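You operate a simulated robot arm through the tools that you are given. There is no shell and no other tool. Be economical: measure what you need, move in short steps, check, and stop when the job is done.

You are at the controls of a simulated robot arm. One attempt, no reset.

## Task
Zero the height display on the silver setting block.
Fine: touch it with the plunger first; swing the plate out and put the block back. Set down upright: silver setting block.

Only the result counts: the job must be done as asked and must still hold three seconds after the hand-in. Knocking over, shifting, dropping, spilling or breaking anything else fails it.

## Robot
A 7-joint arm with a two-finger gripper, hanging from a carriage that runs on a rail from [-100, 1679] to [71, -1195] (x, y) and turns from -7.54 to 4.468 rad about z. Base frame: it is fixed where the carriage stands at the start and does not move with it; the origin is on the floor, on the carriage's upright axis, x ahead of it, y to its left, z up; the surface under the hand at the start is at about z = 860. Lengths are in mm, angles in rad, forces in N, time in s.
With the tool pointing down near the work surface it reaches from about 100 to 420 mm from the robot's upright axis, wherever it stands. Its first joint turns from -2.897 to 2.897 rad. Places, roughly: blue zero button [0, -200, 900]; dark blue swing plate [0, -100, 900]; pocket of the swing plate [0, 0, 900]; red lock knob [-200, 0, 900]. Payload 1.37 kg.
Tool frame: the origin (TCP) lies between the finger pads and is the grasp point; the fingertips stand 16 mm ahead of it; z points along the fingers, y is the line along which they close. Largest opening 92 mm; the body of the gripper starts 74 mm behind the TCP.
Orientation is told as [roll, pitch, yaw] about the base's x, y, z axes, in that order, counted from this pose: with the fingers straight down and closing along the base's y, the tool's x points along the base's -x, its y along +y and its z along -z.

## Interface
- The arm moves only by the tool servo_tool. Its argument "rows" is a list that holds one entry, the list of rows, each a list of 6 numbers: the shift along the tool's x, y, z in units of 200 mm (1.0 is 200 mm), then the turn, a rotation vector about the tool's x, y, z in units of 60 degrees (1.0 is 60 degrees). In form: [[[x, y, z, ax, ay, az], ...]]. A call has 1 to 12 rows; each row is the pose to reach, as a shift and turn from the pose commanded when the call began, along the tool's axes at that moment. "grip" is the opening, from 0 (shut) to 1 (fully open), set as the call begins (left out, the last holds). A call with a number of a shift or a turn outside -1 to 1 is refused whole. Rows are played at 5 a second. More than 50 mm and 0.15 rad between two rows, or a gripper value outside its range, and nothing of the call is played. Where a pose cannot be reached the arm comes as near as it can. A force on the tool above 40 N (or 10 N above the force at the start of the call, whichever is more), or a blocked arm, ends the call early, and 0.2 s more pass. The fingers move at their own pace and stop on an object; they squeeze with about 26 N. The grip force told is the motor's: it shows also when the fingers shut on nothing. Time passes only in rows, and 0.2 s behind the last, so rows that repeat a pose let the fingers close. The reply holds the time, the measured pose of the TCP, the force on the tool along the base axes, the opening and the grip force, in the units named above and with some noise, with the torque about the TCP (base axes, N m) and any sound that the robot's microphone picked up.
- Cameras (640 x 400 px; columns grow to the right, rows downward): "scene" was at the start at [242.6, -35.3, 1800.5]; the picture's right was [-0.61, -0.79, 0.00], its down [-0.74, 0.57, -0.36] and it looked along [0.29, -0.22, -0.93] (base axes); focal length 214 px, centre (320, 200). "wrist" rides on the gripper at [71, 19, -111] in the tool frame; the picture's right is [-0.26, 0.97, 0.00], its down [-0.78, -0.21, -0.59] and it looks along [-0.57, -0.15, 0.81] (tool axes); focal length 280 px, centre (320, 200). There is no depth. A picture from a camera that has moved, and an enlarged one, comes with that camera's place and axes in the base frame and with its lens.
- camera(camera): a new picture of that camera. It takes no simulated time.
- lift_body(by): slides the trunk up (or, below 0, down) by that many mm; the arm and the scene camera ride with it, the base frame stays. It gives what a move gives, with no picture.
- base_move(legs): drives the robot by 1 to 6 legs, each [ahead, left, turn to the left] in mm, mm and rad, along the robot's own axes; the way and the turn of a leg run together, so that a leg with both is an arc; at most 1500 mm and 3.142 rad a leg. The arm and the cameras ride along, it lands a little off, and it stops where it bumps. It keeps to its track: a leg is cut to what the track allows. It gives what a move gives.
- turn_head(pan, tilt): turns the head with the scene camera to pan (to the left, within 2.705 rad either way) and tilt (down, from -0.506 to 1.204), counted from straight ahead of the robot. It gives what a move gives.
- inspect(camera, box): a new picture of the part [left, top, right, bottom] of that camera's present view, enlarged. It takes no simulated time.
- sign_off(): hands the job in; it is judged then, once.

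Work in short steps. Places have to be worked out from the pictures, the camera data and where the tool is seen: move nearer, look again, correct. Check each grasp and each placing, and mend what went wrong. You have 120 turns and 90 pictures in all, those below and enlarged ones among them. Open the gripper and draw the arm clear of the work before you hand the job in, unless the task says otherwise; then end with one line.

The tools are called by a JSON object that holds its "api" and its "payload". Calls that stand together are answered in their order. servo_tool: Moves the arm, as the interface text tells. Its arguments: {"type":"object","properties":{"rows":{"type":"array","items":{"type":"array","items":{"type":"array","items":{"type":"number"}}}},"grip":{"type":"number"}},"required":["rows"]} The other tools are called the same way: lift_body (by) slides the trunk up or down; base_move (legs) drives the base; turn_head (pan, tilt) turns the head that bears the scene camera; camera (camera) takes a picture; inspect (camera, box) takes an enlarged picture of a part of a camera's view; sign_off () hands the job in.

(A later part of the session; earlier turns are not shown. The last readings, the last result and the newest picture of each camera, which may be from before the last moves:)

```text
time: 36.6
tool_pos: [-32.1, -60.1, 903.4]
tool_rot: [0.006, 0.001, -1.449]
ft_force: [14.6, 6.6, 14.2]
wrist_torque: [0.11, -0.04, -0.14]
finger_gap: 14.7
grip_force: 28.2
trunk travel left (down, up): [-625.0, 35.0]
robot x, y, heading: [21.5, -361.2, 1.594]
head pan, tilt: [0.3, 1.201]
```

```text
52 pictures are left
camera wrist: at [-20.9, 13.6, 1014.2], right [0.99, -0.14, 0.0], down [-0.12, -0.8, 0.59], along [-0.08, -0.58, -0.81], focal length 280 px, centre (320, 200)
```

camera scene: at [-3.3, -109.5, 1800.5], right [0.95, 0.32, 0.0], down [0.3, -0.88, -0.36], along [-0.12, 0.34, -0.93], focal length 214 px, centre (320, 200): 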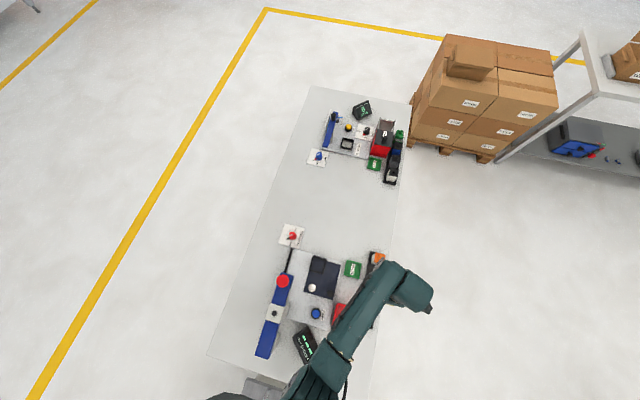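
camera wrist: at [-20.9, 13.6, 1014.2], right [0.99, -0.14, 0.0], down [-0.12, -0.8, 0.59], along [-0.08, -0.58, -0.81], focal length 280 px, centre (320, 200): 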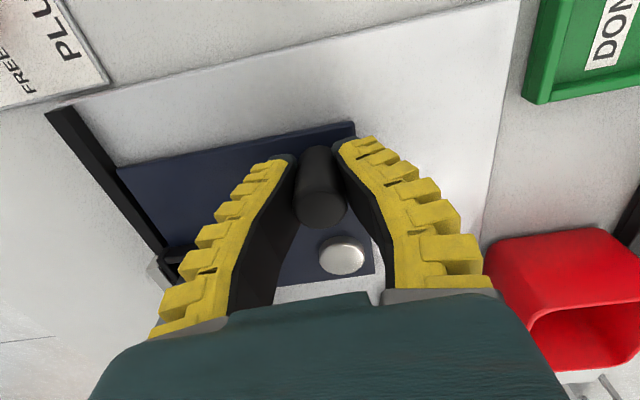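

Resisting force of ~15 N shows the stop reached (≈90° swing). Releasing the peg and rising.

{"api": "servo_tool", "payload": {"rows": [[[0, 0, 0, 0, 0, 0], [0, 0, 0, 0, 0, 0]]], "grip": 0.5}}

{"api": "servo_tool", "payload": {"rows": [[[0, 0, -0.1, 0, 0, 0], [0, 0, -0.3, 0, 0, 0], [0, 0, -0.5, 0, 0, 0], [0, 0, -0.7, 0, 0, 0], [0, 0, -0.9, 0, 0, 0]]]}}

{"api": "camera", "payload": {"camera": "wrist"}}

```text
time: 37.2
tool_pos: [-35.6, -63.4, 902.5]
tool_rot: [-0.002, -0.001, -1.451]
ft_force: [-0.5, 0.0, -0.3]
wrist_torque: [-0.03, -0.01, -0.02]
finger_gap: 49.2
grip_force: 2.8
trunk travel left (down, up): [-625.0, 35.0]
robot x, y, heading: [22.5, -361.1, 1.594]
head pan, tilt: [0.3, 1.201]
```

```text
time: 38.4
tool_pos: [-35.2, -64.4, 1082.2]
tool_rot: [0.0, 0.0, -1.45]
ft_force: [-0.2, 0.2, -0.1]
wrist_torque: [0.01, -0.01, -0.02]
finger_gap: 49.3
grip_force: 2.3
trunk travel left (down, up): [-625.0, 35.0]
robot x, y, heading: [21.2, -360.7, 1.594]
head pan, tilt: [0.3, 1.201]
```

```text
51 pictures are left
camera wrist: at [-23.6, 10.0, 1192.1], right [0.99, -0.14, 0.0], down [-0.12, -0.8, 0.59], along [-0.08, -0.58, -0.81], focal length 280 px, centre (320, 200)
```

wrist: 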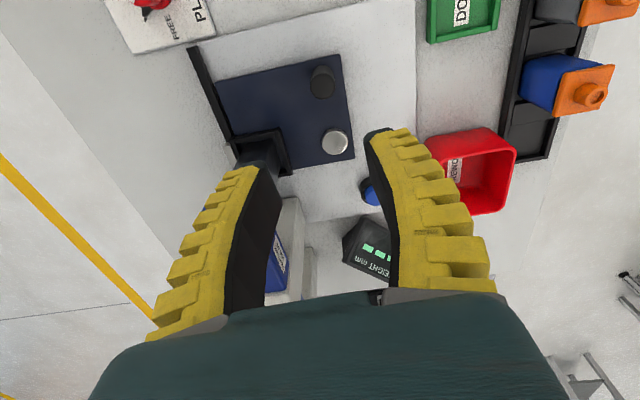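

The pocket is against the stop bar, under the plunger. I'll close the fingers and move above the red head at (−118,−141.5), high.

{"api": "servo_tool", "payload": {"rows": [[[0, 0, -0.2, 0, 0, 0], [0, 0, -0.35, 0, 0, 0], [-0.1, -0.14, -0.35, 0, 0, 0], [-0.2, -0.28, -0.35, 0, 0, 0], [-0.3, -0.41, -0.35, 0, 0, 0], [-0.335, -0.459, -0.35, 0, 0, 0]]], "grip": 0}}

{"api": "camera", "payload": {"camera": "wrist"}}

```text
time: 39.8
tool_pos: [-118.8, -141.3, 1152.0]
tool_rot: [0.0, -0.001, -1.451]
ft_force: [-0.3, -0.5, 0.4]
wrist_torque: [-0.04, 0.0, -0.03]
finger_gap: 0.0
grip_force: 25.8
trunk travel left (down, up): [-625.0, 35.0]
robot x, y, heading: [22.2, -359.3, 1.598]
head pan, tilt: [0.3, 1.201]
```

```text
50 pictures are left
camera wrist: at [-107.1, -66.0, 1263.3], right [0.99, -0.14, 0.0], down [-0.12, -0.8, 0.59], along [-0.09, -0.58, -0.81], focal length 280 px, centre (320, 200)
```

wrist: 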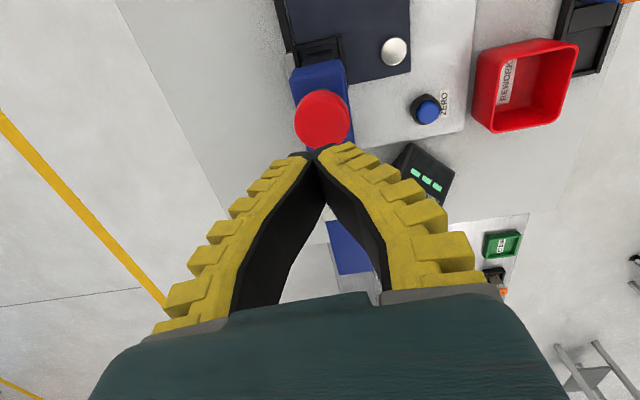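

Head centre refined to about (−116.5,−139). Descending to just above it.

{"api": "servo_tool", "payload": {"rows": [[[0.01, 0.014, 0.1, 0, 0, 0], [0.01, 0.014, 0.2, 0, 0, 0], [0.01, 0.014, 0.26, 0, 0, 0], [0.01, 0.014, 0.28, 0, 0, 0]]]}}

{"api": "camera", "payload": {"camera": "wrist"}}

```text
time: 40.8
tool_pos: [-115.8, -136.6, 1096.5]
tool_rot: [0.001, 0.0, -1.45]
ft_force: [-0.3, 0.3, -0.9]
wrist_torque: [0.01, 0.03, -0.01]
finger_gap: 0.0
grip_force: 25.9
trunk travel left (down, up): [-625.0, 35.0]
robot x, y, heading: [19.9, -360.8, 1.594]
head pan, tilt: [0.3, 1.201]
```

```text
49 pictures are left
camera wrist: at [-104.2, -63.9, 1207.4], right [0.99, -0.14, 0.0], down [-0.12, -0.8, 0.59], along [-0.09, -0.58, -0.81], focal length 280 px, centre (320, 200)
```

wrist: 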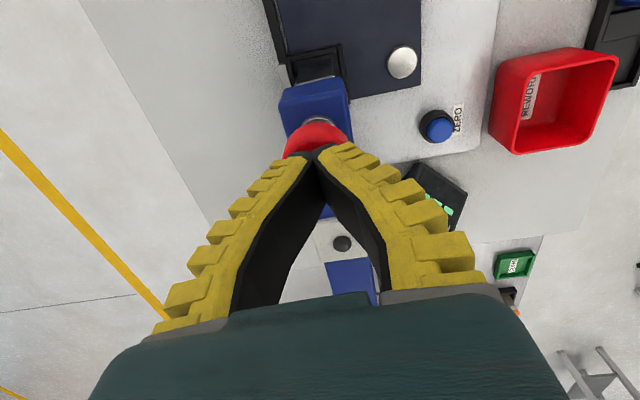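

Now pressing down in small steps and watching the force.

{"api": "servo_tool", "payload": {"rows": [[[0, 0, 0.01, 0, 0, 0], [0, 0, 0.02, 0, 0, 0], [0, 0, 0.03, 0, 0, 0], [0, 0, 0.04, 0, 0, 0], [0, 0, 0.05, 0, 0, 0], [0, 0, 0.06, 0, 0, 0]]]}}

{"api": "inspect", "payload": {"camera": "scene", "box": [250, 260, 350, 370]}}

```text
time: 42.2
tool_pos: [-114.9, -138.0, 1085.4]
tool_rot: [-0.001, 0.001, -1.45]
ft_force: [-0.9, 0.4, 1.8]
wrist_torque: [0.0, -0.03, -0.02]
finger_gap: 0.0
grip_force: 27.6
trunk travel left (down, up): [-625.0, 35.0]
robot x, y, heading: [21.1, -363.2, 1.595]
head pan, tilt: [0.3, 1.201]
```

```text
3.64 times, centred on (300, 315) of scene
camera zoom: at [-3.3, -109.5, 1800.6], right [0.95, 0.32, 0.0], down [0.3, -0.88, -0.36], along [-0.12, 0.34, -0.93], focal length 780 px, centre (393, -218)
```

zoom: 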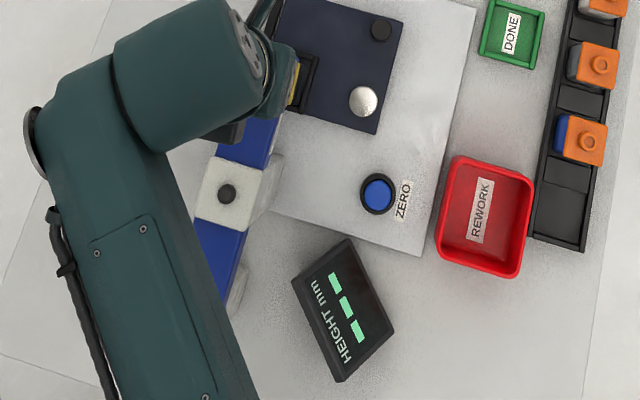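

The display is visible in the scene view, still dashes. Continue pressing.

{"api": "servo_tool", "payload": {"rows": [[[0, 0, 0.01, 0, 0, 0], [0, 0, 0.02, 0, 0, 0], [0, 0, 0.03, 0, 0, 0], [0, 0, 0.04, 0, 0, 0], [0, 0, 0.05, 0, 0, 0], [0, 0, 0.06, 0, 0, 0]]]}}

{"api": "inspect", "payload": {"camera": "scene", "box": [250, 260, 350, 370]}}

```text
time: 43.6
tool_pos: [-115.5, -138.6, 1074.5]
tool_rot: [0.001, -0.002, -1.449]
ft_force: [0.1, -1.5, 4.0]
wrist_torque: [-0.01, -0.02, -0.01]
finger_gap: 6.3
grip_force: 27.8
trunk travel left (down, up): [-625.0, 35.0]
robot x, y, heading: [21.1, -359.8, 1.596]
head pan, tilt: [0.3, 1.201]
```

```text
3.64 times, centred on (300, 315) of scene
camera zoom: at [-3.3, -109.6, 1800.6], right [0.95, 0.32, 0.0], down [0.3, -0.88, -0.36], along [-0.12, 0.34, -0.93], focal length 780 px, centre (393, -218)
```

zoom: 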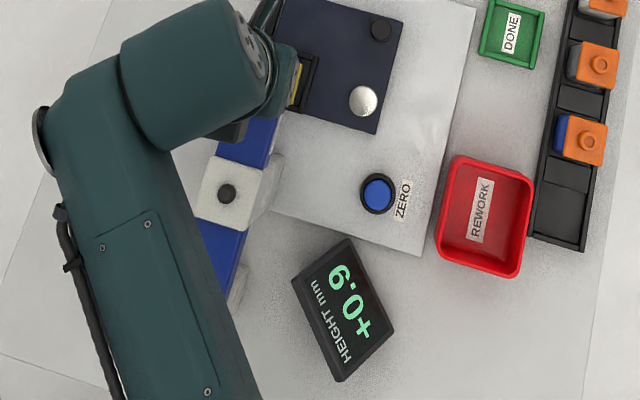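

The display now reads about +0.9: the plunger is touching or nearly so. Press slightly further, until the contact is firm.

{"api": "servo_tool", "payload": {"rows": [[[0, 0, 0.005, 0, 0, 0], [0, 0, 0.01, 0, 0, 0], [0, 0, 0.01, 0, 0, 0]]]}}

{"api": "inspect", "payload": {"camera": "scene", "box": [290, 315, 320, 350]}}

{"api": "camera", "payload": {"camera": "wrist"}}

```text
time: 44.4
tool_pos: [-116.7, -137.0, 1073.8]
tool_rot: [-0.001, 0.003, -1.451]
ft_force: [3.4, -3.8, 20.4]
wrist_torque: [-0.03, -0.01, 0.01]
finger_gap: 5.8
grip_force: 28.0
trunk travel left (down, up): [-625.0, 35.0]
robot x, y, heading: [21.2, -360.4, 1.598]
head pan, tilt: [0.3, 1.201]
```

```text
11.43 times, centred on (305, 332) of scene
camera zoom: at [-3.2, -109.6, 1800.7], right [0.95, 0.32, 0.0], down [0.3, -0.88, -0.36], along [-0.12, 0.34, -0.93], focal length 2451 px, centre (491, -1314)
```

zoom: 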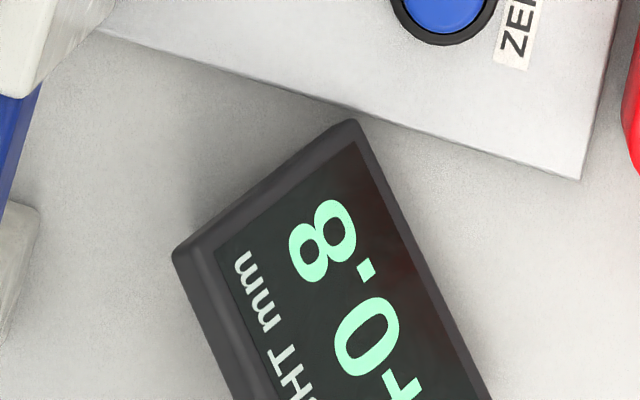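

```text
45 pictures are left
camera wrist: at [-104.7, -63.6, 1183.4], right [0.99, -0.14, 0.0], down [-0.12, -0.8, 0.59], along [-0.09, -0.58, -0.81], focal length 280 px, centre (320, 200)
```

wrist: 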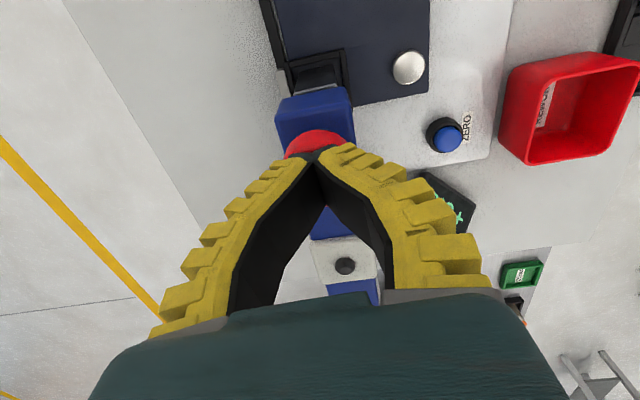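

Firm contact at 20 N; display +0.8. I'll lift slightly and see whether the plunger/reading stays.

{"api": "servo_tool", "payload": {"rows": [[[0, 0, -0.02, 0, 0, 0], [0, 0, -0.1, 0, 0, 0], [0, 0, -0.25, 0, 0, 0], [0, 0, -0.4, 0, 0, 0]]]}}

{"api": "inspect", "payload": {"camera": "scene", "box": [250, 260, 350, 370]}}

{"api": "camera", "payload": {"camera": "wrist"}}

```text
time: 45.4
tool_pos: [-115.3, -138.1, 1152.6]
tool_rot: [0.0, -0.001, -1.448]
ft_force: [-0.2, 0.5, 0.5]
wrist_torque: [0.0, -0.01, 0.02]
finger_gap: 0.0
grip_force: 27.8
trunk travel left (down, up): [-625.0, 35.0]
robot x, y, heading: [23.4, -362.5, 1.596]
head pan, tilt: [0.3, 1.201]
```

```text
3.64 times, centred on (300, 315) of scene
camera zoom: at [-3.2, -109.6, 1800.5], right [0.95, 0.32, 0.0], down [0.3, -0.88, -0.36], along [-0.12, 0.34, -0.93], focal length 780 px, centre (393, -218)
```

zoom: 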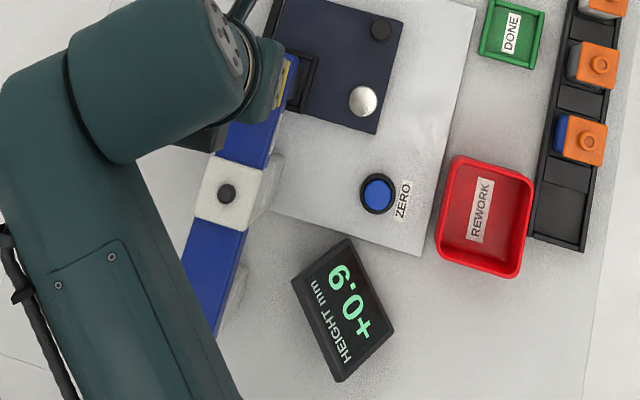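

```text
43 pictures are left
camera wrist: at [-104.1, -63.7, 1262.4], right [0.99, -0.14, 0.0], down [-0.12, -0.8, 0.59], along [-0.08, -0.58, -0.81], focal length 280 px, centre (320, 200)
```

wrist: 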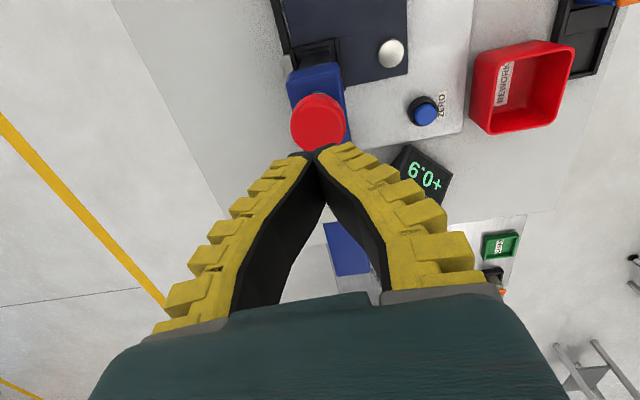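

The +0.9 reading stays. Now I'll back the carriage ~100 mm for comfortable reach and then go to the ZERO button.

{"api": "base_move", "payload": {"legs": [[-100, 0, 0]]}}

{"api": "servo_tool", "payload": {"rows": [[[0, 0.2, 0, 0, 0, 0], [0.03, 0.4, 0, 0, 0, 0], [0.06, 0.55, 0.1, 0, 0, 0], [0.08, 0.63, 0.25, 0, 0, 0], [0.08, 0.63, 0.4, 0, 0, 0]]]}}

{"api": "camera", "payload": {"camera": "wrist"}}

```text
time: 46.6
tool_pos: [-110.3, -236.6, 1151.7]
tool_rot: [0.0, 0.0, -1.449]
ft_force: [-0.3, 0.0, 0.4]
wrist_torque: [0.0, 0.0, -0.03]
finger_gap: 0.0
grip_force: 28.0
trunk travel left (down, up): [-625.0, 35.0]
robot x, y, heading: [30.2, -465.9, 1.6]
head pan, tilt: [0.3, 1.201]
```

```text
time: 47.8
tool_pos: [12.5, -205.9, 1073.2]
tool_rot: [-0.001, 0.0, -1.449]
ft_force: [-0.8, 0.1, -0.1]
wrist_torque: [-0.02, 0.03, -0.04]
finger_gap: 0.0
grip_force: 27.8
trunk travel left (down, up): [-625.0, 35.0]
robot x, y, heading: [28.3, -459.2, 1.602]
head pan, tilt: [0.3, 1.201]
```

```text
42 pictures are left
camera wrist: at [23.6, -132.1, 1183.5], right [0.99, -0.14, 0.0], down [-0.12, -0.8, 0.59], along [-0.08, -0.58, -0.81], focal length 280 px, centre (320, 200)
```

wrist: 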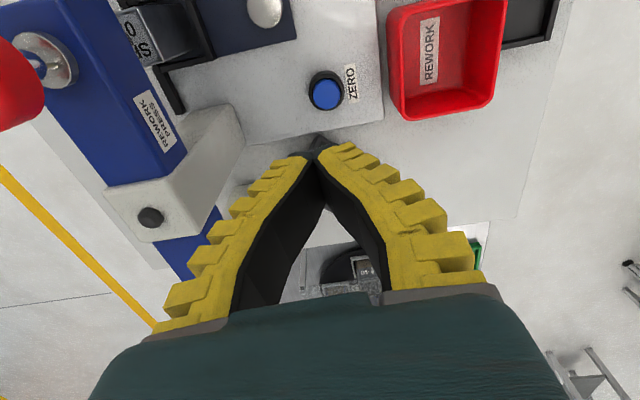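

Button at about (19,−213). Aligning and descending above it, then a look.

{"api": "servo_tool", "payload": {"rows": [[[-0.039, 0.028, 0.2, 0, 0, 0], [-0.039, 0.028, 0.4, 0, 0, 0], [-0.039, 0.028, 0.55, 0, 0, 0], [-0.039, 0.028, 0.68, 0, 0, 0], [-0.039, 0.028, 0.68, 0, 0, 0]]]}}

{"api": "camera", "payload": {"camera": "wrist"}}

```text
time: 49.0
tool_pos: [18.7, -213.4, 935.6]
tool_rot: [-0.001, -0.001, -1.448]
ft_force: [0.4, 0.0, 0.9]
wrist_torque: [-0.03, 0.0, 0.0]
finger_gap: 0.0
grip_force: 27.6
trunk travel left (down, up): [-625.0, 35.0]
robot x, y, heading: [25.6, -457.2, 1.6]
head pan, tilt: [0.3, 1.201]
```

```text
41 pictures are left
camera wrist: at [29.6, -139.1, 1045.8], right [0.99, -0.14, 0.0], down [-0.12, -0.8, 0.59], along [-0.08, -0.58, -0.81], focal length 280 px, centre (320, 200)
```

wrist: 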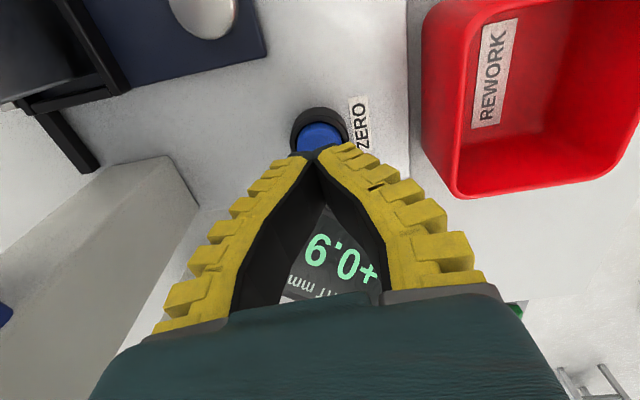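

Aligned over the button, and the display is visible between the fingers. Pressing in small steps.

{"api": "servo_tool", "payload": {"rows": [[[0, 0, 0.03, 0, 0, 0], [0, 0, 0.05, 0, 0, 0], [0, 0, 0.07, 0, 0, 0], [0, 0, 0.085, 0, 0, 0], [0, 0, 0.1, 0, 0, 0], [0, 0, 0.11, 0, 0, 0]]]}}

{"api": "camera", "payload": {"camera": "wrist"}}

```text
time: 50.4
tool_pos: [18.8, -213.4, 914.5]
tool_rot: [0.0, 0.0, -1.45]
ft_force: [-0.6, 0.4, -0.6]
wrist_torque: [-0.02, -0.01, 0.0]
finger_gap: 0.0
grip_force: 27.6
trunk travel left (down, up): [-625.0, 35.0]
robot x, y, heading: [29.9, -456.9, 1.602]
head pan, tilt: [0.3, 1.201]
```

```text
40 pictures are left
camera wrist: at [30.6, -139.9, 1024.5], right [0.99, -0.14, 0.0], down [-0.12, -0.8, 0.59], along [-0.08, -0.58, -0.81], focal length 280 px, centre (320, 200)
```

wrist: 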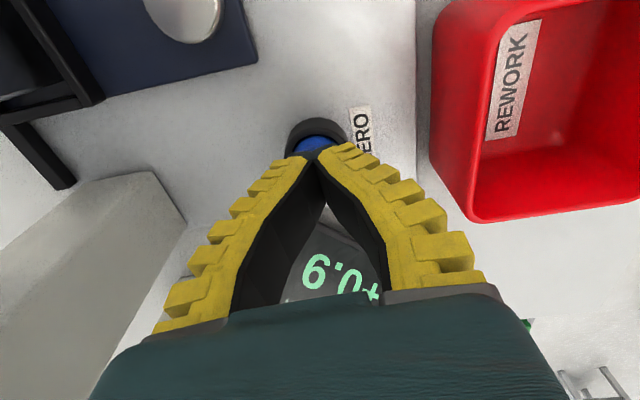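

{"api": "servo_tool", "payload": {"rows": [[[0.01, 0, 0.01, 0, 0, 0], [0.01, 0, 0.02, 0, 0, 0], [0.01, 0, 0.03, 0, 0, 0], [0.01, 0, 0.04, 0, 0, 0], [0.01, 0, 0.05, 0, 0, 0]]]}}

{"api": "camera", "payload": {"camera": "wrist"}}

```text
time: 51.6
tool_pos: [20.2, -209.8, 904.0]
tool_rot: [0.001, 0.001, -1.447]
ft_force: [-0.6, -0.1, 0.2]
wrist_torque: [0.0, -0.03, 0.0]
finger_gap: 5.8
grip_force: 27.4
trunk travel left (down, up): [-625.0, 35.0]
robot x, y, heading: [27.2, -461.4, 1.598]
head pan, tilt: [0.3, 1.201]
```

```text
39 pictures are left
camera wrist: at [30.5, -137.0, 1014.6], right [0.99, -0.14, 0.0], down [-0.12, -0.8, 0.59], along [-0.08, -0.58, -0.81], focal length 280 px, centre (320, 200)
```

wrist: 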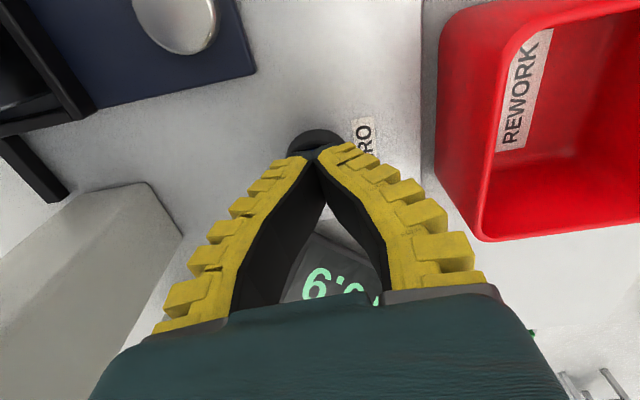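

{"api": "servo_tool", "payload": {"rows": [[[0, 0, 0.01, 0, 0, 0], [0, 0, 0.02, 0, 0, 0], [0, 0, 0.02, 0, 0, 0], [0, 0, 0.02, 0, 0, 0]]]}}

{"api": "camera", "payload": {"camera": "wrist"}}

```text
time: 52.6
tool_pos: [18.9, -210.7, 900.8]
tool_rot: [0.001, 0.001, -1.448]
ft_force: [0.8, -0.4, 5.8]
wrist_torque: [0.02, 0.0, -0.01]
finger_gap: 6.4
grip_force: 27.6
trunk travel left (down, up): [-625.0, 35.0]
robot x, y, heading: [28.0, -462.5, 1.603]
head pan, tilt: [0.3, 1.201]
heard: click
```

```text
38 pictures are left
camera wrist: at [30.4, -137.1, 1010.7], right [0.99, -0.14, 0.0], down [-0.12, -0.8, 0.59], along [-0.08, -0.58, -0.81], focal length 280 px, centre (320, 200)
```

wrist: 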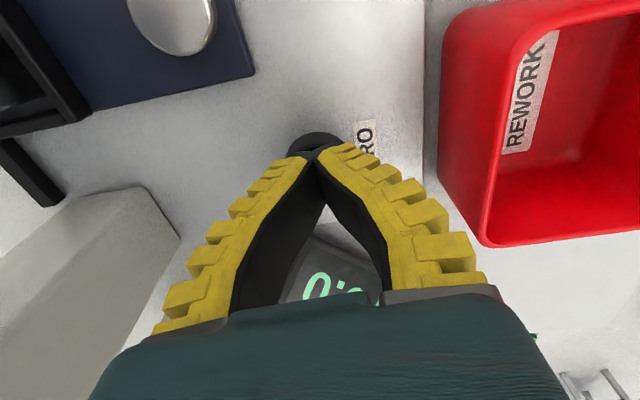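

A click, and the display now seems to show 0.0. Rising and checking display and plunger.

{"api": "servo_tool", "payload": {"rows": [[[0, 0, -0.1, 0, 0, 0], [0, 0, -0.3, 0, 0, 0], [0, 0, -0.5, 0, 0, 0], [0, 0, -0.7, 0, 0, 0], [0, 0, -0.9, 0, 0, 0]]]}}

{"api": "camera", "payload": {"camera": "wrist"}}

{"api": "camera", "payload": {"camera": "scene"}}

```text
time: 53.8
tool_pos: [18.6, -209.6, 1081.1]
tool_rot: [0.0, -0.002, -1.448]
ft_force: [0.1, -0.3, 0.9]
wrist_torque: [0.02, -0.03, 0.02]
finger_gap: 0.0
grip_force: 27.9
trunk travel left (down, up): [-625.0, 35.0]
robot x, y, heading: [27.3, -457.9, 1.6]
head pan, tilt: [0.3, 1.201]
```

```text
37 pictures are left
camera wrist: at [30.3, -136.2, 1191.7], right [0.99, -0.14, 0.0], down [-0.12, -0.8, 0.59], along [-0.08, -0.58, -0.81], focal length 280 px, centre (320, 200)
```

wrist: 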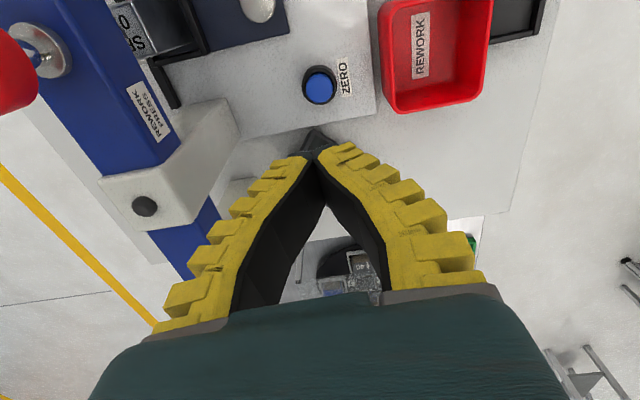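

```text
36 pictures are left
camera scene: at [2.3, -209.3, 1800.5], right [0.95, 0.32, 0.0], down [0.3, -0.88, -0.36], along [-0.12, 0.34, -0.93], focal length 214 px, centre (320, 200)
```

scene: 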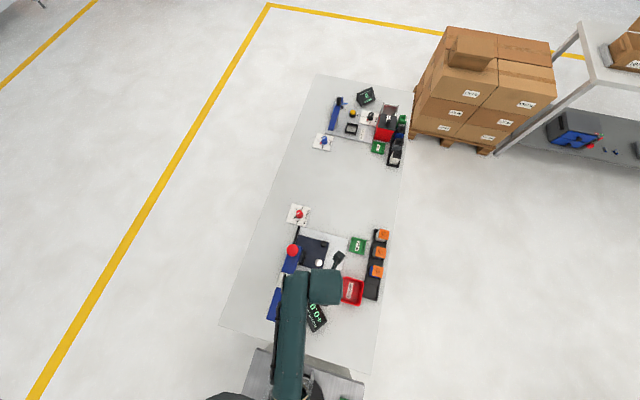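

{"api": "inspect", "payload": {"camera": "scene", "box": [260, 220, 360, 340]}}

{"api": "inspect", "payload": {"camera": "wrist", "box": [0, 0, 250, 170]}}

```text
3.33 times, centred on (310, 280) of scene
camera zoom: at [2.3, -209.3, 1800.5], right [0.95, 0.32, 0.0], down [0.3, -0.88, -0.36], along [-0.12, 0.34, -0.93], focal length 715 px, centre (353, -67)
```

zoom: 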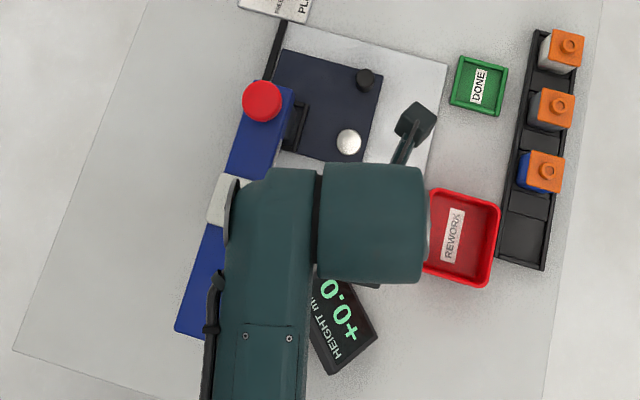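

```text
2.35 times, centred on (125, 85) of wrist
camera zoom: at [30.3, -136.2, 1191.7], right [0.99, -0.14, 0.0], down [-0.12, -0.8, 0.59], along [-0.08, -0.58, -0.81], focal length 660 px, centre (779, 471)
```

zoom: 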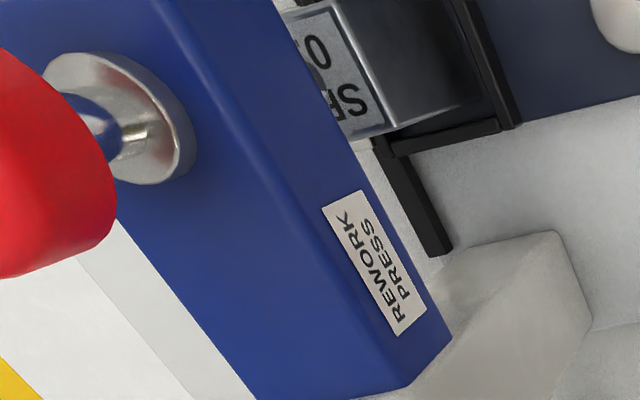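

Display reads +0.0. The plunger stays down by friction apparently, so before swinging I want a side view of head, beam and foot. Driving back +100 mm and moving the camera to the +y side.

{"api": "base_move", "payload": {"legs": [[100, 0, 0]]}}

{"api": "servo_tool", "payload": {"rows": [[[0.15, -0.13, 0, 0, 0, 0], [0.3, -0.27, 0, 0, 0, 0], [0.42, -0.4, 0.05, 0, 0, 0], [0.515, -0.51, 0.15, 0, 0, 0]]]}}

{"api": "servo_tool", "payload": {"rows": [[[0, 0, 0, 0, -0.13, 0], [0, 0, 0, 0, -0.26, 0], [0, 0, 0, 0, -0.39, 0], [0, 0, 0, 0, -0.52, 0], [0, 0, 0, 0, -0.6, 0]]]}}

{"api": "camera", "payload": {"camera": "wrist"}}

```text
time: 54.9
tool_pos: [12.3, -109.2, 1080.9]
tool_rot: [0.001, -0.001, -1.448]
ft_force: [-0.1, 0.8, -0.1]
wrist_torque: [-0.03, -0.01, 0.04]
finger_gap: 0.0
grip_force: 27.9
trunk travel left (down, up): [-625.0, 35.0]
robot x, y, heading: [20.0, -359.9, 1.599]
head pan, tilt: [0.3, 1.201]
```

```text
time: 55.9
tool_pos: [-101.0, -19.9, 1050.9]
tool_rot: [0.001, -0.001, -1.449]
ft_force: [0.5, -0.2, -0.3]
wrist_torque: [0.01, 0.03, 0.0]
finger_gap: 0.0
grip_force: 28.6
trunk travel left (down, up): [-625.0, 35.0]
robot x, y, heading: [23.8, -360.4, 1.604]
head pan, tilt: [0.3, 1.201]
```

```text
time: 57.1
tool_pos: [-101.2, -19.8, 1051.0]
tool_rot: [0.0, -0.631, -1.447]
ft_force: [0.4, -0.5, -0.9]
wrist_torque: [0.01, -0.02, 0.02]
finger_gap: 0.2
grip_force: 28.0
trunk travel left (down, up): [-625.0, 35.0]
robot x, y, heading: [22.1, -362.5, 1.604]
head pan, tilt: [0.3, 1.201]
```

```text
33 pictures are left
camera wrist: at [-96.4, 104.4, 1098.4], right [0.98, -0.09, 0.15], down [-0.18, -0.3, 0.94], along [-0.04, -0.95, -0.32], focal length 280 px, centre (320, 200)
```

wrist: 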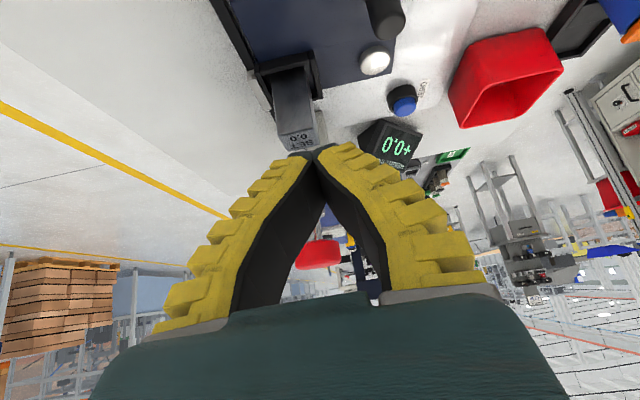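

The fingers block the view; opening them wide for a look.

{"api": "servo_tool", "payload": {"rows": [[[0, 0, 0, 0, 0, 0], [0, 0, 0, 0, 0, 0], [0, 0, 0, 0, 0, 0]]], "grip": 1}}

{"api": "inspect", "payload": {"camera": "wrist", "box": [220, 50, 430, 290]}}

```text
time: 57.9
tool_pos: [-101.3, -19.0, 1049.9]
tool_rot: [-0.001, -0.627, -1.446]
ft_force: [0.2, -0.2, -0.6]
wrist_torque: [0.04, 0.01, 0.0]
finger_gap: 91.6
grip_force: 0.1
trunk travel left (down, up): [-625.0, 35.0]
robot x, y, heading: [24.2, -357.4, 1.604]
head pan, tilt: [0.3, 1.201]
```

```text
1.67 times, centred on (325, 170) of wrist
camera zoom: at [-96.7, 104.9, 1098.8], right [0.98, -0.09, 0.15], down [-0.18, -0.31, 0.94], along [-0.04, -0.95, -0.32], focal length 467 px, centre (312, 250)
```

zoom: 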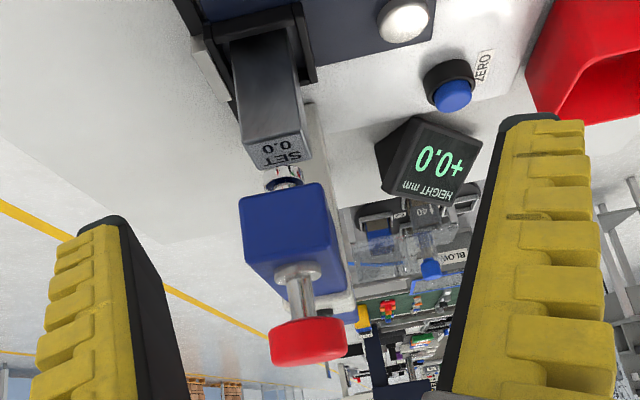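

{"api": "inspect", "payload": {"camera": "wrist", "box": [285, 110, 365, 190]}}

```text
5.00 times, centred on (325, 150) of wrist
camera zoom: at [-96.7, 104.9, 1098.8], right [0.98, -0.09, 0.15], down [-0.18, -0.31, 0.94], along [-0.04, -0.95, -0.32], focal length 1402 px, centre (295, 450)
```

zoom: 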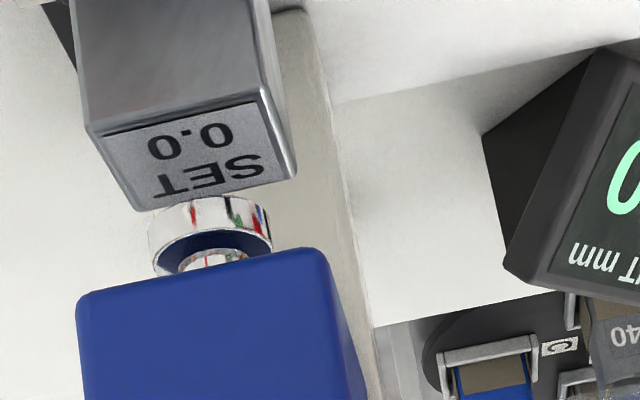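

The foot is clear ~15 mm above the block, so the plunger springs back and swinging is safe; the display holds +0.0. Straightening the tool and going back above the handle peg.

{"api": "servo_tool", "payload": {"rows": [[[0, 0, 0, 0, 0.13, 0], [0, 0, 0, 0, 0.26, 0], [0, 0, 0, 0, 0.39, 0], [0, 0, 0, 0, 0.52, 0], [0, 0, 0, 0, 0.6, 0]]], "grip": 0.6}}

{"api": "servo_tool", "payload": {"rows": [[[-0.08, 0.1, 0, 0, 0, 0], [-0.16, 0.2, 0, 0, 0, 0], [-0.25, 0.312, 0, 0, 0, 0], [-0.25, 0.312, 0.15, 0, 0, 0]]]}}

{"api": "camera", "payload": {"camera": "wrist"}}

```text
time: 59.1
tool_pos: [-100.8, -19.5, 1050.0]
tool_rot: [0.002, 0.002, -1.448]
ft_force: [-0.8, 0.0, 0.6]
wrist_torque: [-0.03, -0.02, 0.03]
finger_gap: 57.9
grip_force: 1.7
trunk travel left (down, up): [-625.0, 35.0]
robot x, y, heading: [19.0, -358.8, 1.603]
head pan, tilt: [0.3, 1.201]
```

```text
time: 60.1
tool_pos: [-33.8, -61.3, 1020.7]
tool_rot: [0.0, -0.001, -1.449]
ft_force: [0.2, -0.4, 0.6]
wrist_torque: [-0.01, -0.01, 0.02]
finger_gap: 58.2
grip_force: 1.9
trunk travel left (down, up): [-625.0, 35.0]
robot x, y, heading: [22.7, -360.8, 1.6]
head pan, tilt: [0.3, 1.201]
```

```text
30 pictures are left
camera wrist: at [-22.0, 11.8, 1131.3], right [0.99, -0.14, 0.0], down [-0.11, -0.8, 0.59], along [-0.08, -0.58, -0.81], focal length 280 px, centre (320, 200)
```

wrist: 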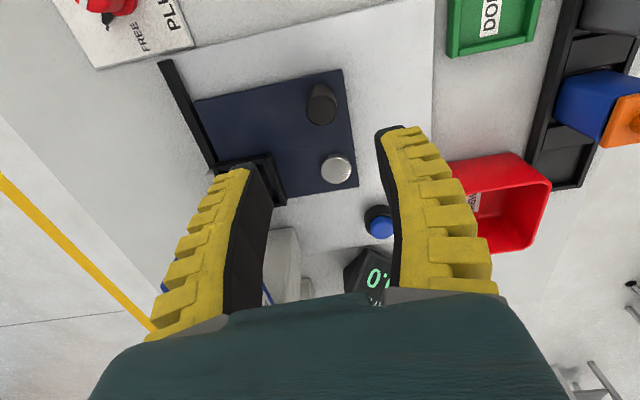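

Peg is where expected. Descending and gripping it.

{"api": "servo_tool", "payload": {"rows": [[[0.008, 0.012, 0.2, 0, 0, 0], [0.008, 0.012, 0.4, 0, 0, 0], [0.008, 0.012, 0.52, 0, 0, 0], [0.008, 0.012, 0.585, 0, 0, 0], [0.008, 0.012, 0.585, 0, 0, 0]]]}}

{"api": "servo_tool", "payload": {"rows": [[[0, 0, 0, 0, 0, 0], [0, 0, 0, 0, 0, 0], [0, 0, 0, 0, 0, 0]]], "grip": 0.05}}

{"api": "camera", "payload": {"camera": "wrist"}}

```text
time: 61.3
tool_pos: [-30.3, -61.0, 904.6]
tool_rot: [0.0, 0.001, -1.448]
ft_force: [0.3, 0.1, 0.6]
wrist_torque: [0.02, -0.01, -0.04]
finger_gap: 57.9
grip_force: 2.1
trunk travel left (down, up): [-625.0, 35.0]
robot x, y, heading: [21.7, -362.3, 1.603]
head pan, tilt: [0.3, 1.201]
```

```text
time: 62.1
tool_pos: [-30.8, -60.2, 905.6]
tool_rot: [0.0, 0.001, -1.448]
ft_force: [0.0, -1.4, 3.0]
wrist_torque: [0.3, 0.03, 0.01]
finger_gap: 15.7
grip_force: 28.0
trunk travel left (down, up): [-625.0, 35.0]
robot x, y, heading: [21.3, -360.9, 1.602]
head pan, tilt: [0.3, 1.201]
```

```text
29 pictures are left
camera wrist: at [-19.8, 13.4, 1015.7], right [0.99, -0.14, 0.0], down [-0.11, -0.8, 0.59], along [-0.08, -0.58, -0.81], focal length 280 px, centre (320, 200)
```

wrist: 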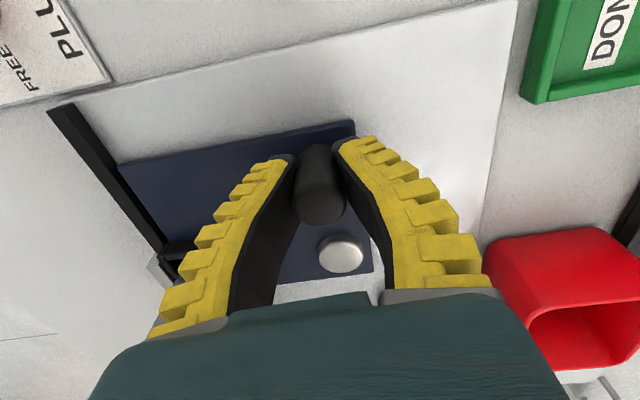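

Gripped again. Swinging the plate back CW, first 0.9 rad.

{"api": "servo_tool", "payload": {"rows": [[[-0.003, 0.028, 0, 0, 0, 0.0716], [-0.0071, 0.0563, 0, 0, 0, 0.1432], [-0.0225, 0.1109, 0, 0, 0, 0.2865], [-0.0459, 0.1625, 0, 0, 0, 0.4297], [-0.0767, 0.2101, 0, 0, 0, 0.573], [-0.1143, 0.2526, 0, 0, 0, 0.7162], [-0.1579, 0.2889, 0, 0, 0, 0.8594], [-0.1579, 0.2889, 0, 0, 0, 0.8594]]]}}

{"api": "camera", "payload": {"camera": "wrist"}}

```text
time: 63.9
tool_pos: [28.3, -83.7, 904.1]
tool_rot: [0.001, -0.003, -2.348]
ft_force: [-8.1, -7.7, 15.4]
wrist_torque: [-0.11, 0.11, -0.04]
finger_gap: 15.2
grip_force: 28.2
trunk travel left (down, up): [-625.0, 35.0]
robot x, y, heading: [18.7, -360.1, 1.601]
head pan, tilt: [0.3, 1.201]
```

```text
28 pictures are left
camera wrist: at [93.2, -46.5, 1014.8], right [0.5, -0.86, 0.0], down [-0.7, -0.41, 0.59], along [-0.51, -0.3, -0.81], focal length 280 px, centre (320, 200)
```

wrist: 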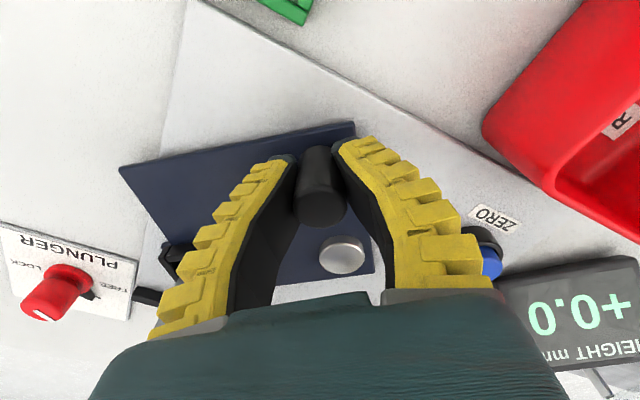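

Following well. Another 0.7 rad to bring the pocket back to its start position.

{"api": "servo_tool", "payload": {"rows": [[[-0.008, 0.0555, 0, 0, 0, 0.1432], [-0.023, 0.1095, 0, 0, 0, 0.2865], [-0.045, 0.1608, 0, 0, 0, 0.4297], [-0.0744, 0.2083, 0, 0, 0, 0.573], [-0.0978, 0.2372, 0, 0, 0, 0.6685], [-0.0978, 0.2372, 0, 0, 0, 0.6685]]]}}

{"api": "camera", "payload": {"camera": "wrist"}}

```text
time: 65.3
tool_pos: [47.9, -129.5, 903.5]
tool_rot: [-0.003, -0.002, -3.049]
ft_force: [-11.6, 0.7, 14.2]
wrist_torque: [0.01, 0.23, -0.1]
finger_gap: 14.9
grip_force: 28.6
trunk travel left (down, up): [-625.0, 35.0]
robot x, y, heading: [18.0, -362.7, 1.598]
head pan, tilt: [0.3, 1.201]
```

```text
27 pictures are left
camera wrist: at [121.5, -141.9, 1014.3], right [-0.17, -0.98, 0.0], down [-0.79, 0.14, 0.59], along [-0.58, 0.1, -0.81], focal length 280 px, centre (320, 200)
```

wrist: 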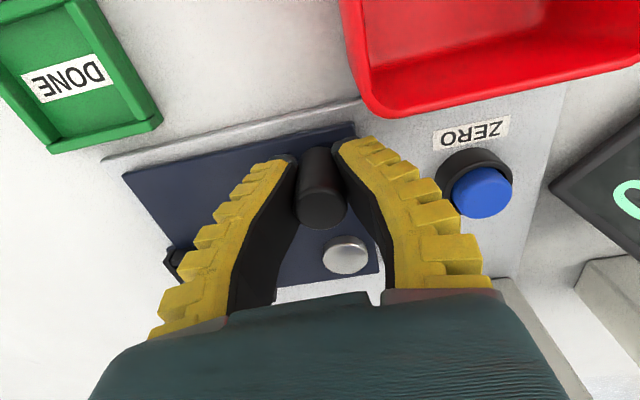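

The plate looks just as at the start. A small nudge to seat it against its end stop, then release.

{"api": "servo_tool", "payload": {"rows": [[[0, 0.008, 0, 0, 0, 0.02], [0, 0.015, 0, 0, 0, 0.03]]]}}

{"api": "servo_tool", "payload": {"rows": [[[0, 0, 0, 0, 0, 0], [0, 0, 0, 0, 0, 0]]], "grip": 0.55}}

{"api": "servo_tool", "payload": {"rows": [[[0, 0, -0.1, 0, 0, 0], [0, 0, -0.3, 0, 0, 0], [0, 0, -0.5, 0, 0, 0], [0, 0, -0.7, 0, 0, 0]]]}}

{"api": "camera", "payload": {"camera": "wrist"}}

{"api": "inspect", "payload": {"camera": "scene", "box": [270, 245, 350, 325]}}

```text
time: 65.9
tool_pos: [47.6, -130.9, 904.7]
tool_rot: [-0.006, -0.002, -3.082]
ft_force: [-11.2, 8.4, 5.1]
wrist_torque: [-0.02, 0.25, 0.02]
finger_gap: 15.0
grip_force: 27.6
trunk travel left (down, up): [-625.0, 35.0]
robot x, y, heading: [24.0, -359.9, 1.604]
head pan, tilt: [0.3, 1.201]
```

```text
time: 66.5
tool_pos: [50.3, -134.5, 903.4]
tool_rot: [0.002, 0.001, -3.078]
ft_force: [-0.2, 0.9, 1.1]
wrist_torque: [-0.05, -0.04, 0.0]
finger_gap: 53.5
grip_force: 2.0
trunk travel left (down, up): [-625.0, 35.0]
robot x, y, heading: [19.5, -359.6, 1.599]
head pan, tilt: [0.3, 1.201]
```

```text
time: 67.5
tool_pos: [50.4, -136.3, 1043.6]
tool_rot: [0.001, 0.0, -3.079]
ft_force: [0.4, 0.4, -0.5]
wrist_torque: [0.06, -0.02, 0.03]
finger_gap: 53.7
grip_force: 1.9
trunk travel left (down, up): [-625.0, 35.0]
robot x, y, heading: [25.3, -360.9, 1.6]
head pan, tilt: [0.3, 1.201]
```

```text
26 pictures are left
camera wrist: at [122.6, -149.6, 1154.6], right [-0.2, -0.98, 0.0], down [-0.79, 0.16, 0.59], along [-0.58, 0.12, -0.81], focal length 280 px, centre (320, 200)
```

wrist: 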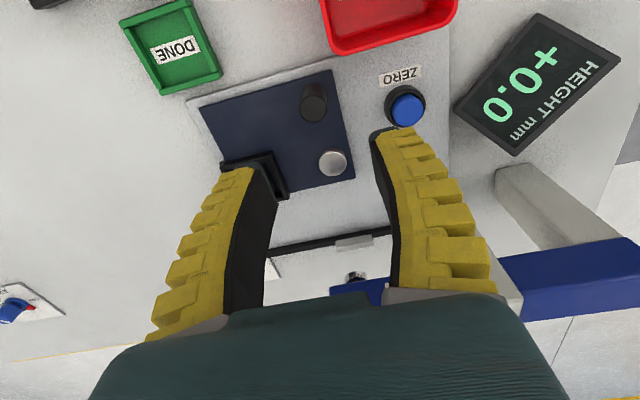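

```text
5.00 times, centred on (310, 285) of scene
camera zoom: at [-4.0, -108.9, 1800.5], right [0.95, 0.32, 0.0], down [0.3, -0.88, -0.36], along [-0.12, 0.34, -0.93], focal length 1072 px, centre (370, -225)
```

zoom: 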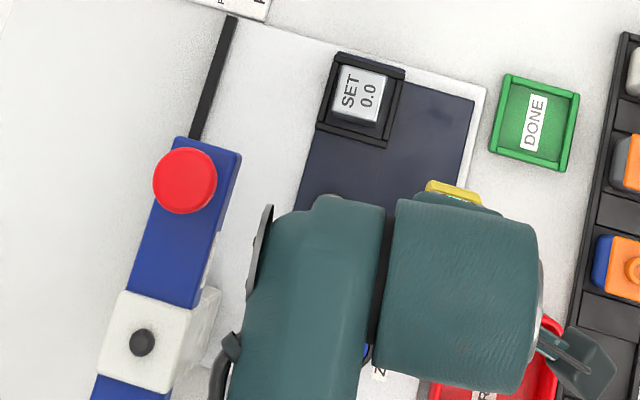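

The block is back at the loading place, display +0.0. Moving above the block with the earlier grasp pose.

{"api": "servo_tool", "payload": {"rows": [[[-0.1, -0.14, -0.05, 0, 0, 0], [-0.2, -0.28, -0.05, 0, 0, 0], [-0.3, -0.41, -0.05, 0, 0, -0.01], [-0.3685, -0.474, 0, 0, 0, -0.017], [-0.3685, -0.474, 0.15, 0, 0, -0.017]]], "grip": 0.65}}

{"api": "camera", "payload": {"camera": "wrist"}}

```text
time: 68.7
tool_pos: [-29.3, -44.6, 1015.7]
tool_rot: [-0.001, -0.003, -3.06]
ft_force: [0.3, 1.2, -0.6]
wrist_torque: [-0.06, 0.02, 0.0]
finger_gap: 62.4
grip_force: 1.7
trunk travel left (down, up): [-625.0, 35.0]
robot x, y, heading: [26.0, -364.8, 1.598]
head pan, tilt: [0.3, 1.201]
```

```text
24 pictures are left
camera wrist: at [43.1, -57.6, 1126.2], right [-0.18, -0.98, 0.0], down [-0.79, 0.15, 0.59], along [-0.58, 0.11, -0.81], focal length 280 px, centre (320, 200)
```

wrist: 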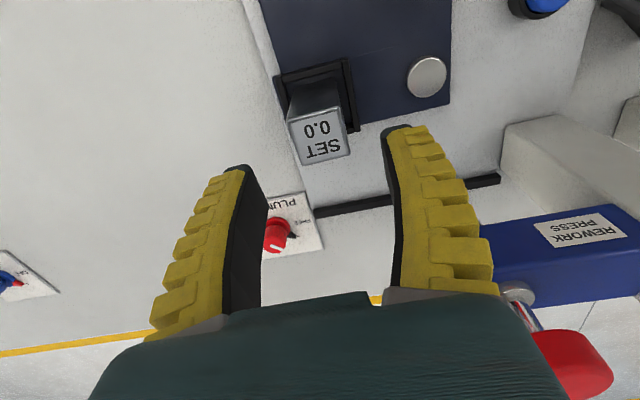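

Well aligned. Descending, then gripping.

{"api": "servo_tool", "payload": {"rows": [[[0, 0, 0.15, 0, 0, 0], [0, 0, 0.3, 0, 0, 0], [0, 0, 0.41, 0, 0, 0], [0, 0, 0.41, 0, 0, 0]]]}}

{"api": "servo_tool", "payload": {"rows": [[[0, 0, 0, 0, 0, 0], [0, 0, 0, 0, 0, 0], [0, 0, 0, 0, 0, 0]]], "grip": 0.2}}

{"api": "servo_tool", "payload": {"rows": [[[0, 0, -0.1, 0, 0, 0], [0, 0, -0.25, 0, 0, 0], [0, 0, -0.4, 0, 0, 0], [0, 0, -0.56, 0, 0, 0]]]}}

{"api": "camera", "payload": {"camera": "wrist"}}

```text
time: 69.7
tool_pos: [-28.5, -43.3, 931.8]
tool_rot: [0.001, 0.0, -3.061]
ft_force: [-0.2, -0.1, 0.2]
wrist_torque: [0.0, 0.03, 0.01]
finger_gap: 62.5
grip_force: 1.8
trunk travel left (down, up): [-625.0, 35.0]
robot x, y, heading: [20.2, -357.7, 1.597]
head pan, tilt: [0.3, 1.201]
```

```text
time: 70.5
tool_pos: [-28.9, -43.7, 932.6]
tool_rot: [-0.001, 0.001, -3.062]
ft_force: [1.0, -5.5, 16.0]
wrist_torque: [-0.07, 0.03, 0.0]
finger_gap: 30.6
grip_force: 26.0
trunk travel left (down, up): [-625.0, 35.0]
robot x, y, heading: [17.5, -360.9, 1.602]
head pan, tilt: [0.3, 1.201]
```

```text
time: 71.5
tool_pos: [-28.9, -44.1, 1042.9]
tool_rot: [0.001, -0.001, -3.061]
ft_force: [0.0, -0.3, -2.9]
wrist_torque: [0.0, -0.03, 0.05]
finger_gap: 28.2
grip_force: 25.5
trunk travel left (down, up): [-625.0, 35.0]
robot x, y, heading: [23.8, -360.7, 1.603]
head pan, tilt: [0.3, 1.201]
```

```text
23 pictures are left
camera wrist: at [44.5, -56.2, 1153.9], right [-0.18, -0.98, 0.0], down [-0.79, 0.15, 0.59], along [-0.58, 0.11, -0.81], focal length 280 px, centre (320, 200)
```

wrist: 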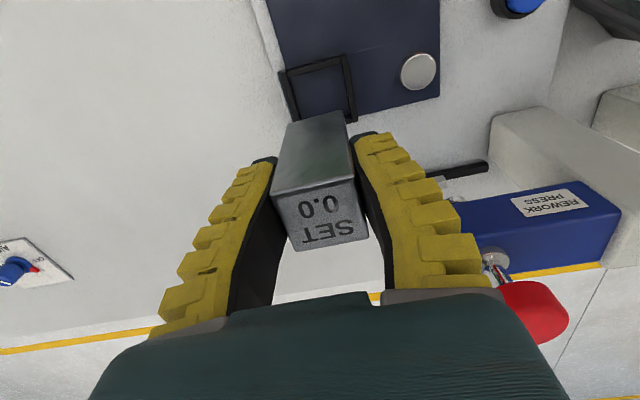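

Block held. Carrying it back to above its rack slot at (208,−169), in two moves.

{"api": "servo_tool", "payload": {"rows": [[[0.18, 0.115, 0, 0, 0, 0], [0.36, 0.23, 0, 0, 0, 0], [0.55, 0.35, 0, 0, 0, 0], [0.75, 0.48, 0, 0, 0, 0]]]}}

{"api": "servo_tool", "payload": {"rows": [[[0.19, 0.12, 0, 0, 0, 0.015], [0.381, 0.238, 0, 0, 0, 0.03], [0.381, 0.238, 0, 0, 0, 0.03]]]}}

{"api": "camera", "payload": {"camera": "wrist"}}

```text
time: 72.5
tool_pos: [130.2, -128.2, 1043.4]
tool_rot: [-0.001, 0.0, -3.06]
ft_force: [-0.1, -0.6, -3.6]
wrist_torque: [-0.03, -0.04, 0.01]
finger_gap: 28.0
grip_force: 25.8
trunk travel left (down, up): [-625.0, 35.0]
robot x, y, heading: [28.3, -358.5, 1.604]
head pan, tilt: [0.3, 1.201]
```

```text
time: 73.3
tool_pos: [209.4, -170.1, 1045.3]
tool_rot: [0.001, -0.001, -3.091]
ft_force: [0.7, -0.5, -1.8]
wrist_torque: [0.01, -0.02, -0.01]
finger_gap: 28.0
grip_force: 25.9
trunk travel left (down, up): [-625.0, 35.0]
robot x, y, heading: [22.1, -363.2, 1.596]
head pan, tilt: [0.3, 1.201]
```

```text
22 pictures are left
camera wrist: at [281.5, -183.6, 1155.5], right [-0.21, -0.98, 0.0], down [-0.79, 0.17, 0.59], along [-0.58, 0.13, -0.81], focal length 280 px, centre (320, 200)
```

wrist: 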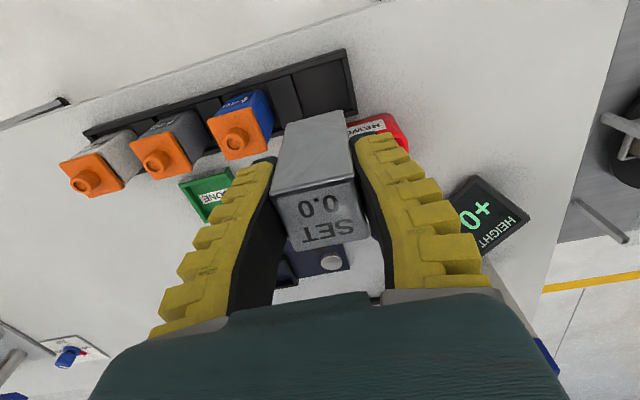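

Picture matches the one after the first lift (block sits ~2.5 mm higher in the grip). Lowering most of the way and checking alignment with the slot.

{"api": "servo_tool", "payload": {"rows": [[[-0.003, -0.006, 0.15, 0, 0, 0], [-0.003, -0.006, 0.3, 0, 0, 0], [-0.003, -0.006, 0.42, 0, 0, 0], [-0.003, -0.006, 0.45, 0, 0, 0]]]}}

{"api": "inspect", "payload": {"camera": "wrist", "box": [220, 50, 420, 190]}}

```text
time: 74.3
tool_pos: [207.0, -169.4, 954.7]
tool_rot: [0.002, 0.002, -3.093]
ft_force: [0.1, -0.6, -2.6]
wrist_torque: [0.0, -0.01, 0.01]
finger_gap: 28.0
grip_force: 26.2
trunk travel left (down, up): [-625.0, 35.0]
robot x, y, heading: [20.9, -362.0, 1.597]
head pan, tilt: [0.3, 1.201]
```

```text
2.86 times, centred on (320, 120) of wrist
camera zoom: at [279.9, -183.4, 1064.9], right [-0.21, -0.98, 0.0], down [-0.79, 0.17, 0.59], along [-0.58, 0.13, -0.81], focal length 801 px, centre (320, 429)
```

zoom: 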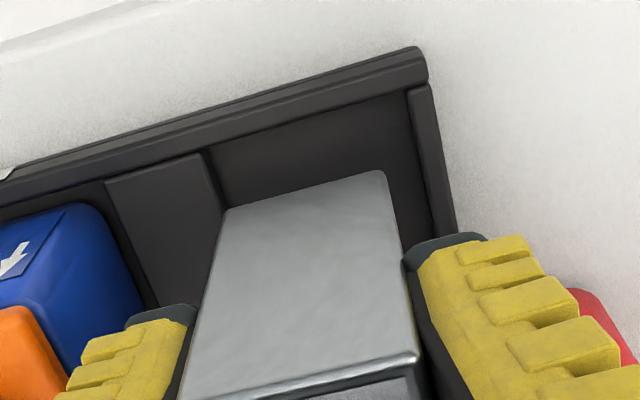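

Block is within the slot with ~5 mm margin all round. Lowering to contact.

{"api": "servo_tool", "payload": {"rows": [[[0.003, 0.005, 0.06, 0, 0, 0], [0.003, 0.005, 0.11, 0, 0, 0], [0.003, 0.005, 0.14, 0, 0, 0], [0.003, 0.005, 0.15, 0, 0, 0]]]}}

{"api": "servo_tool", "payload": {"rows": [[[0, 0, 0.005, 0, 0, 0], [0, 0, 0.01, 0, 0, 0], [0, 0, 0.01, 0, 0, 0]]]}}

```text
time: 75.3
tool_pos: [207.5, -169.8, 923.0]
tool_rot: [-0.001, 0.001, -3.093]
ft_force: [-0.1, 0.2, -2.4]
wrist_torque: [0.02, -0.01, 0.02]
finger_gap: 27.9
grip_force: 25.9
trunk travel left (down, up): [-625.0, 35.0]
robot x, y, heading: [22.6, -360.2, 1.607]
head pan, tilt: [0.3, 1.201]
```

```text
time: 76.1
tool_pos: [207.5, -169.1, 922.3]
tool_rot: [0.0, 0.002, -3.091]
ft_force: [-1.7, -5.6, 17.9]
wrist_torque: [-0.09, 0.2, 0.03]
finger_gap: 31.4
grip_force: 26.2
trunk travel left (down, up): [-625.0, 35.0]
robot x, y, heading: [18.8, -363.3, 1.598]
head pan, tilt: [0.3, 1.201]
```

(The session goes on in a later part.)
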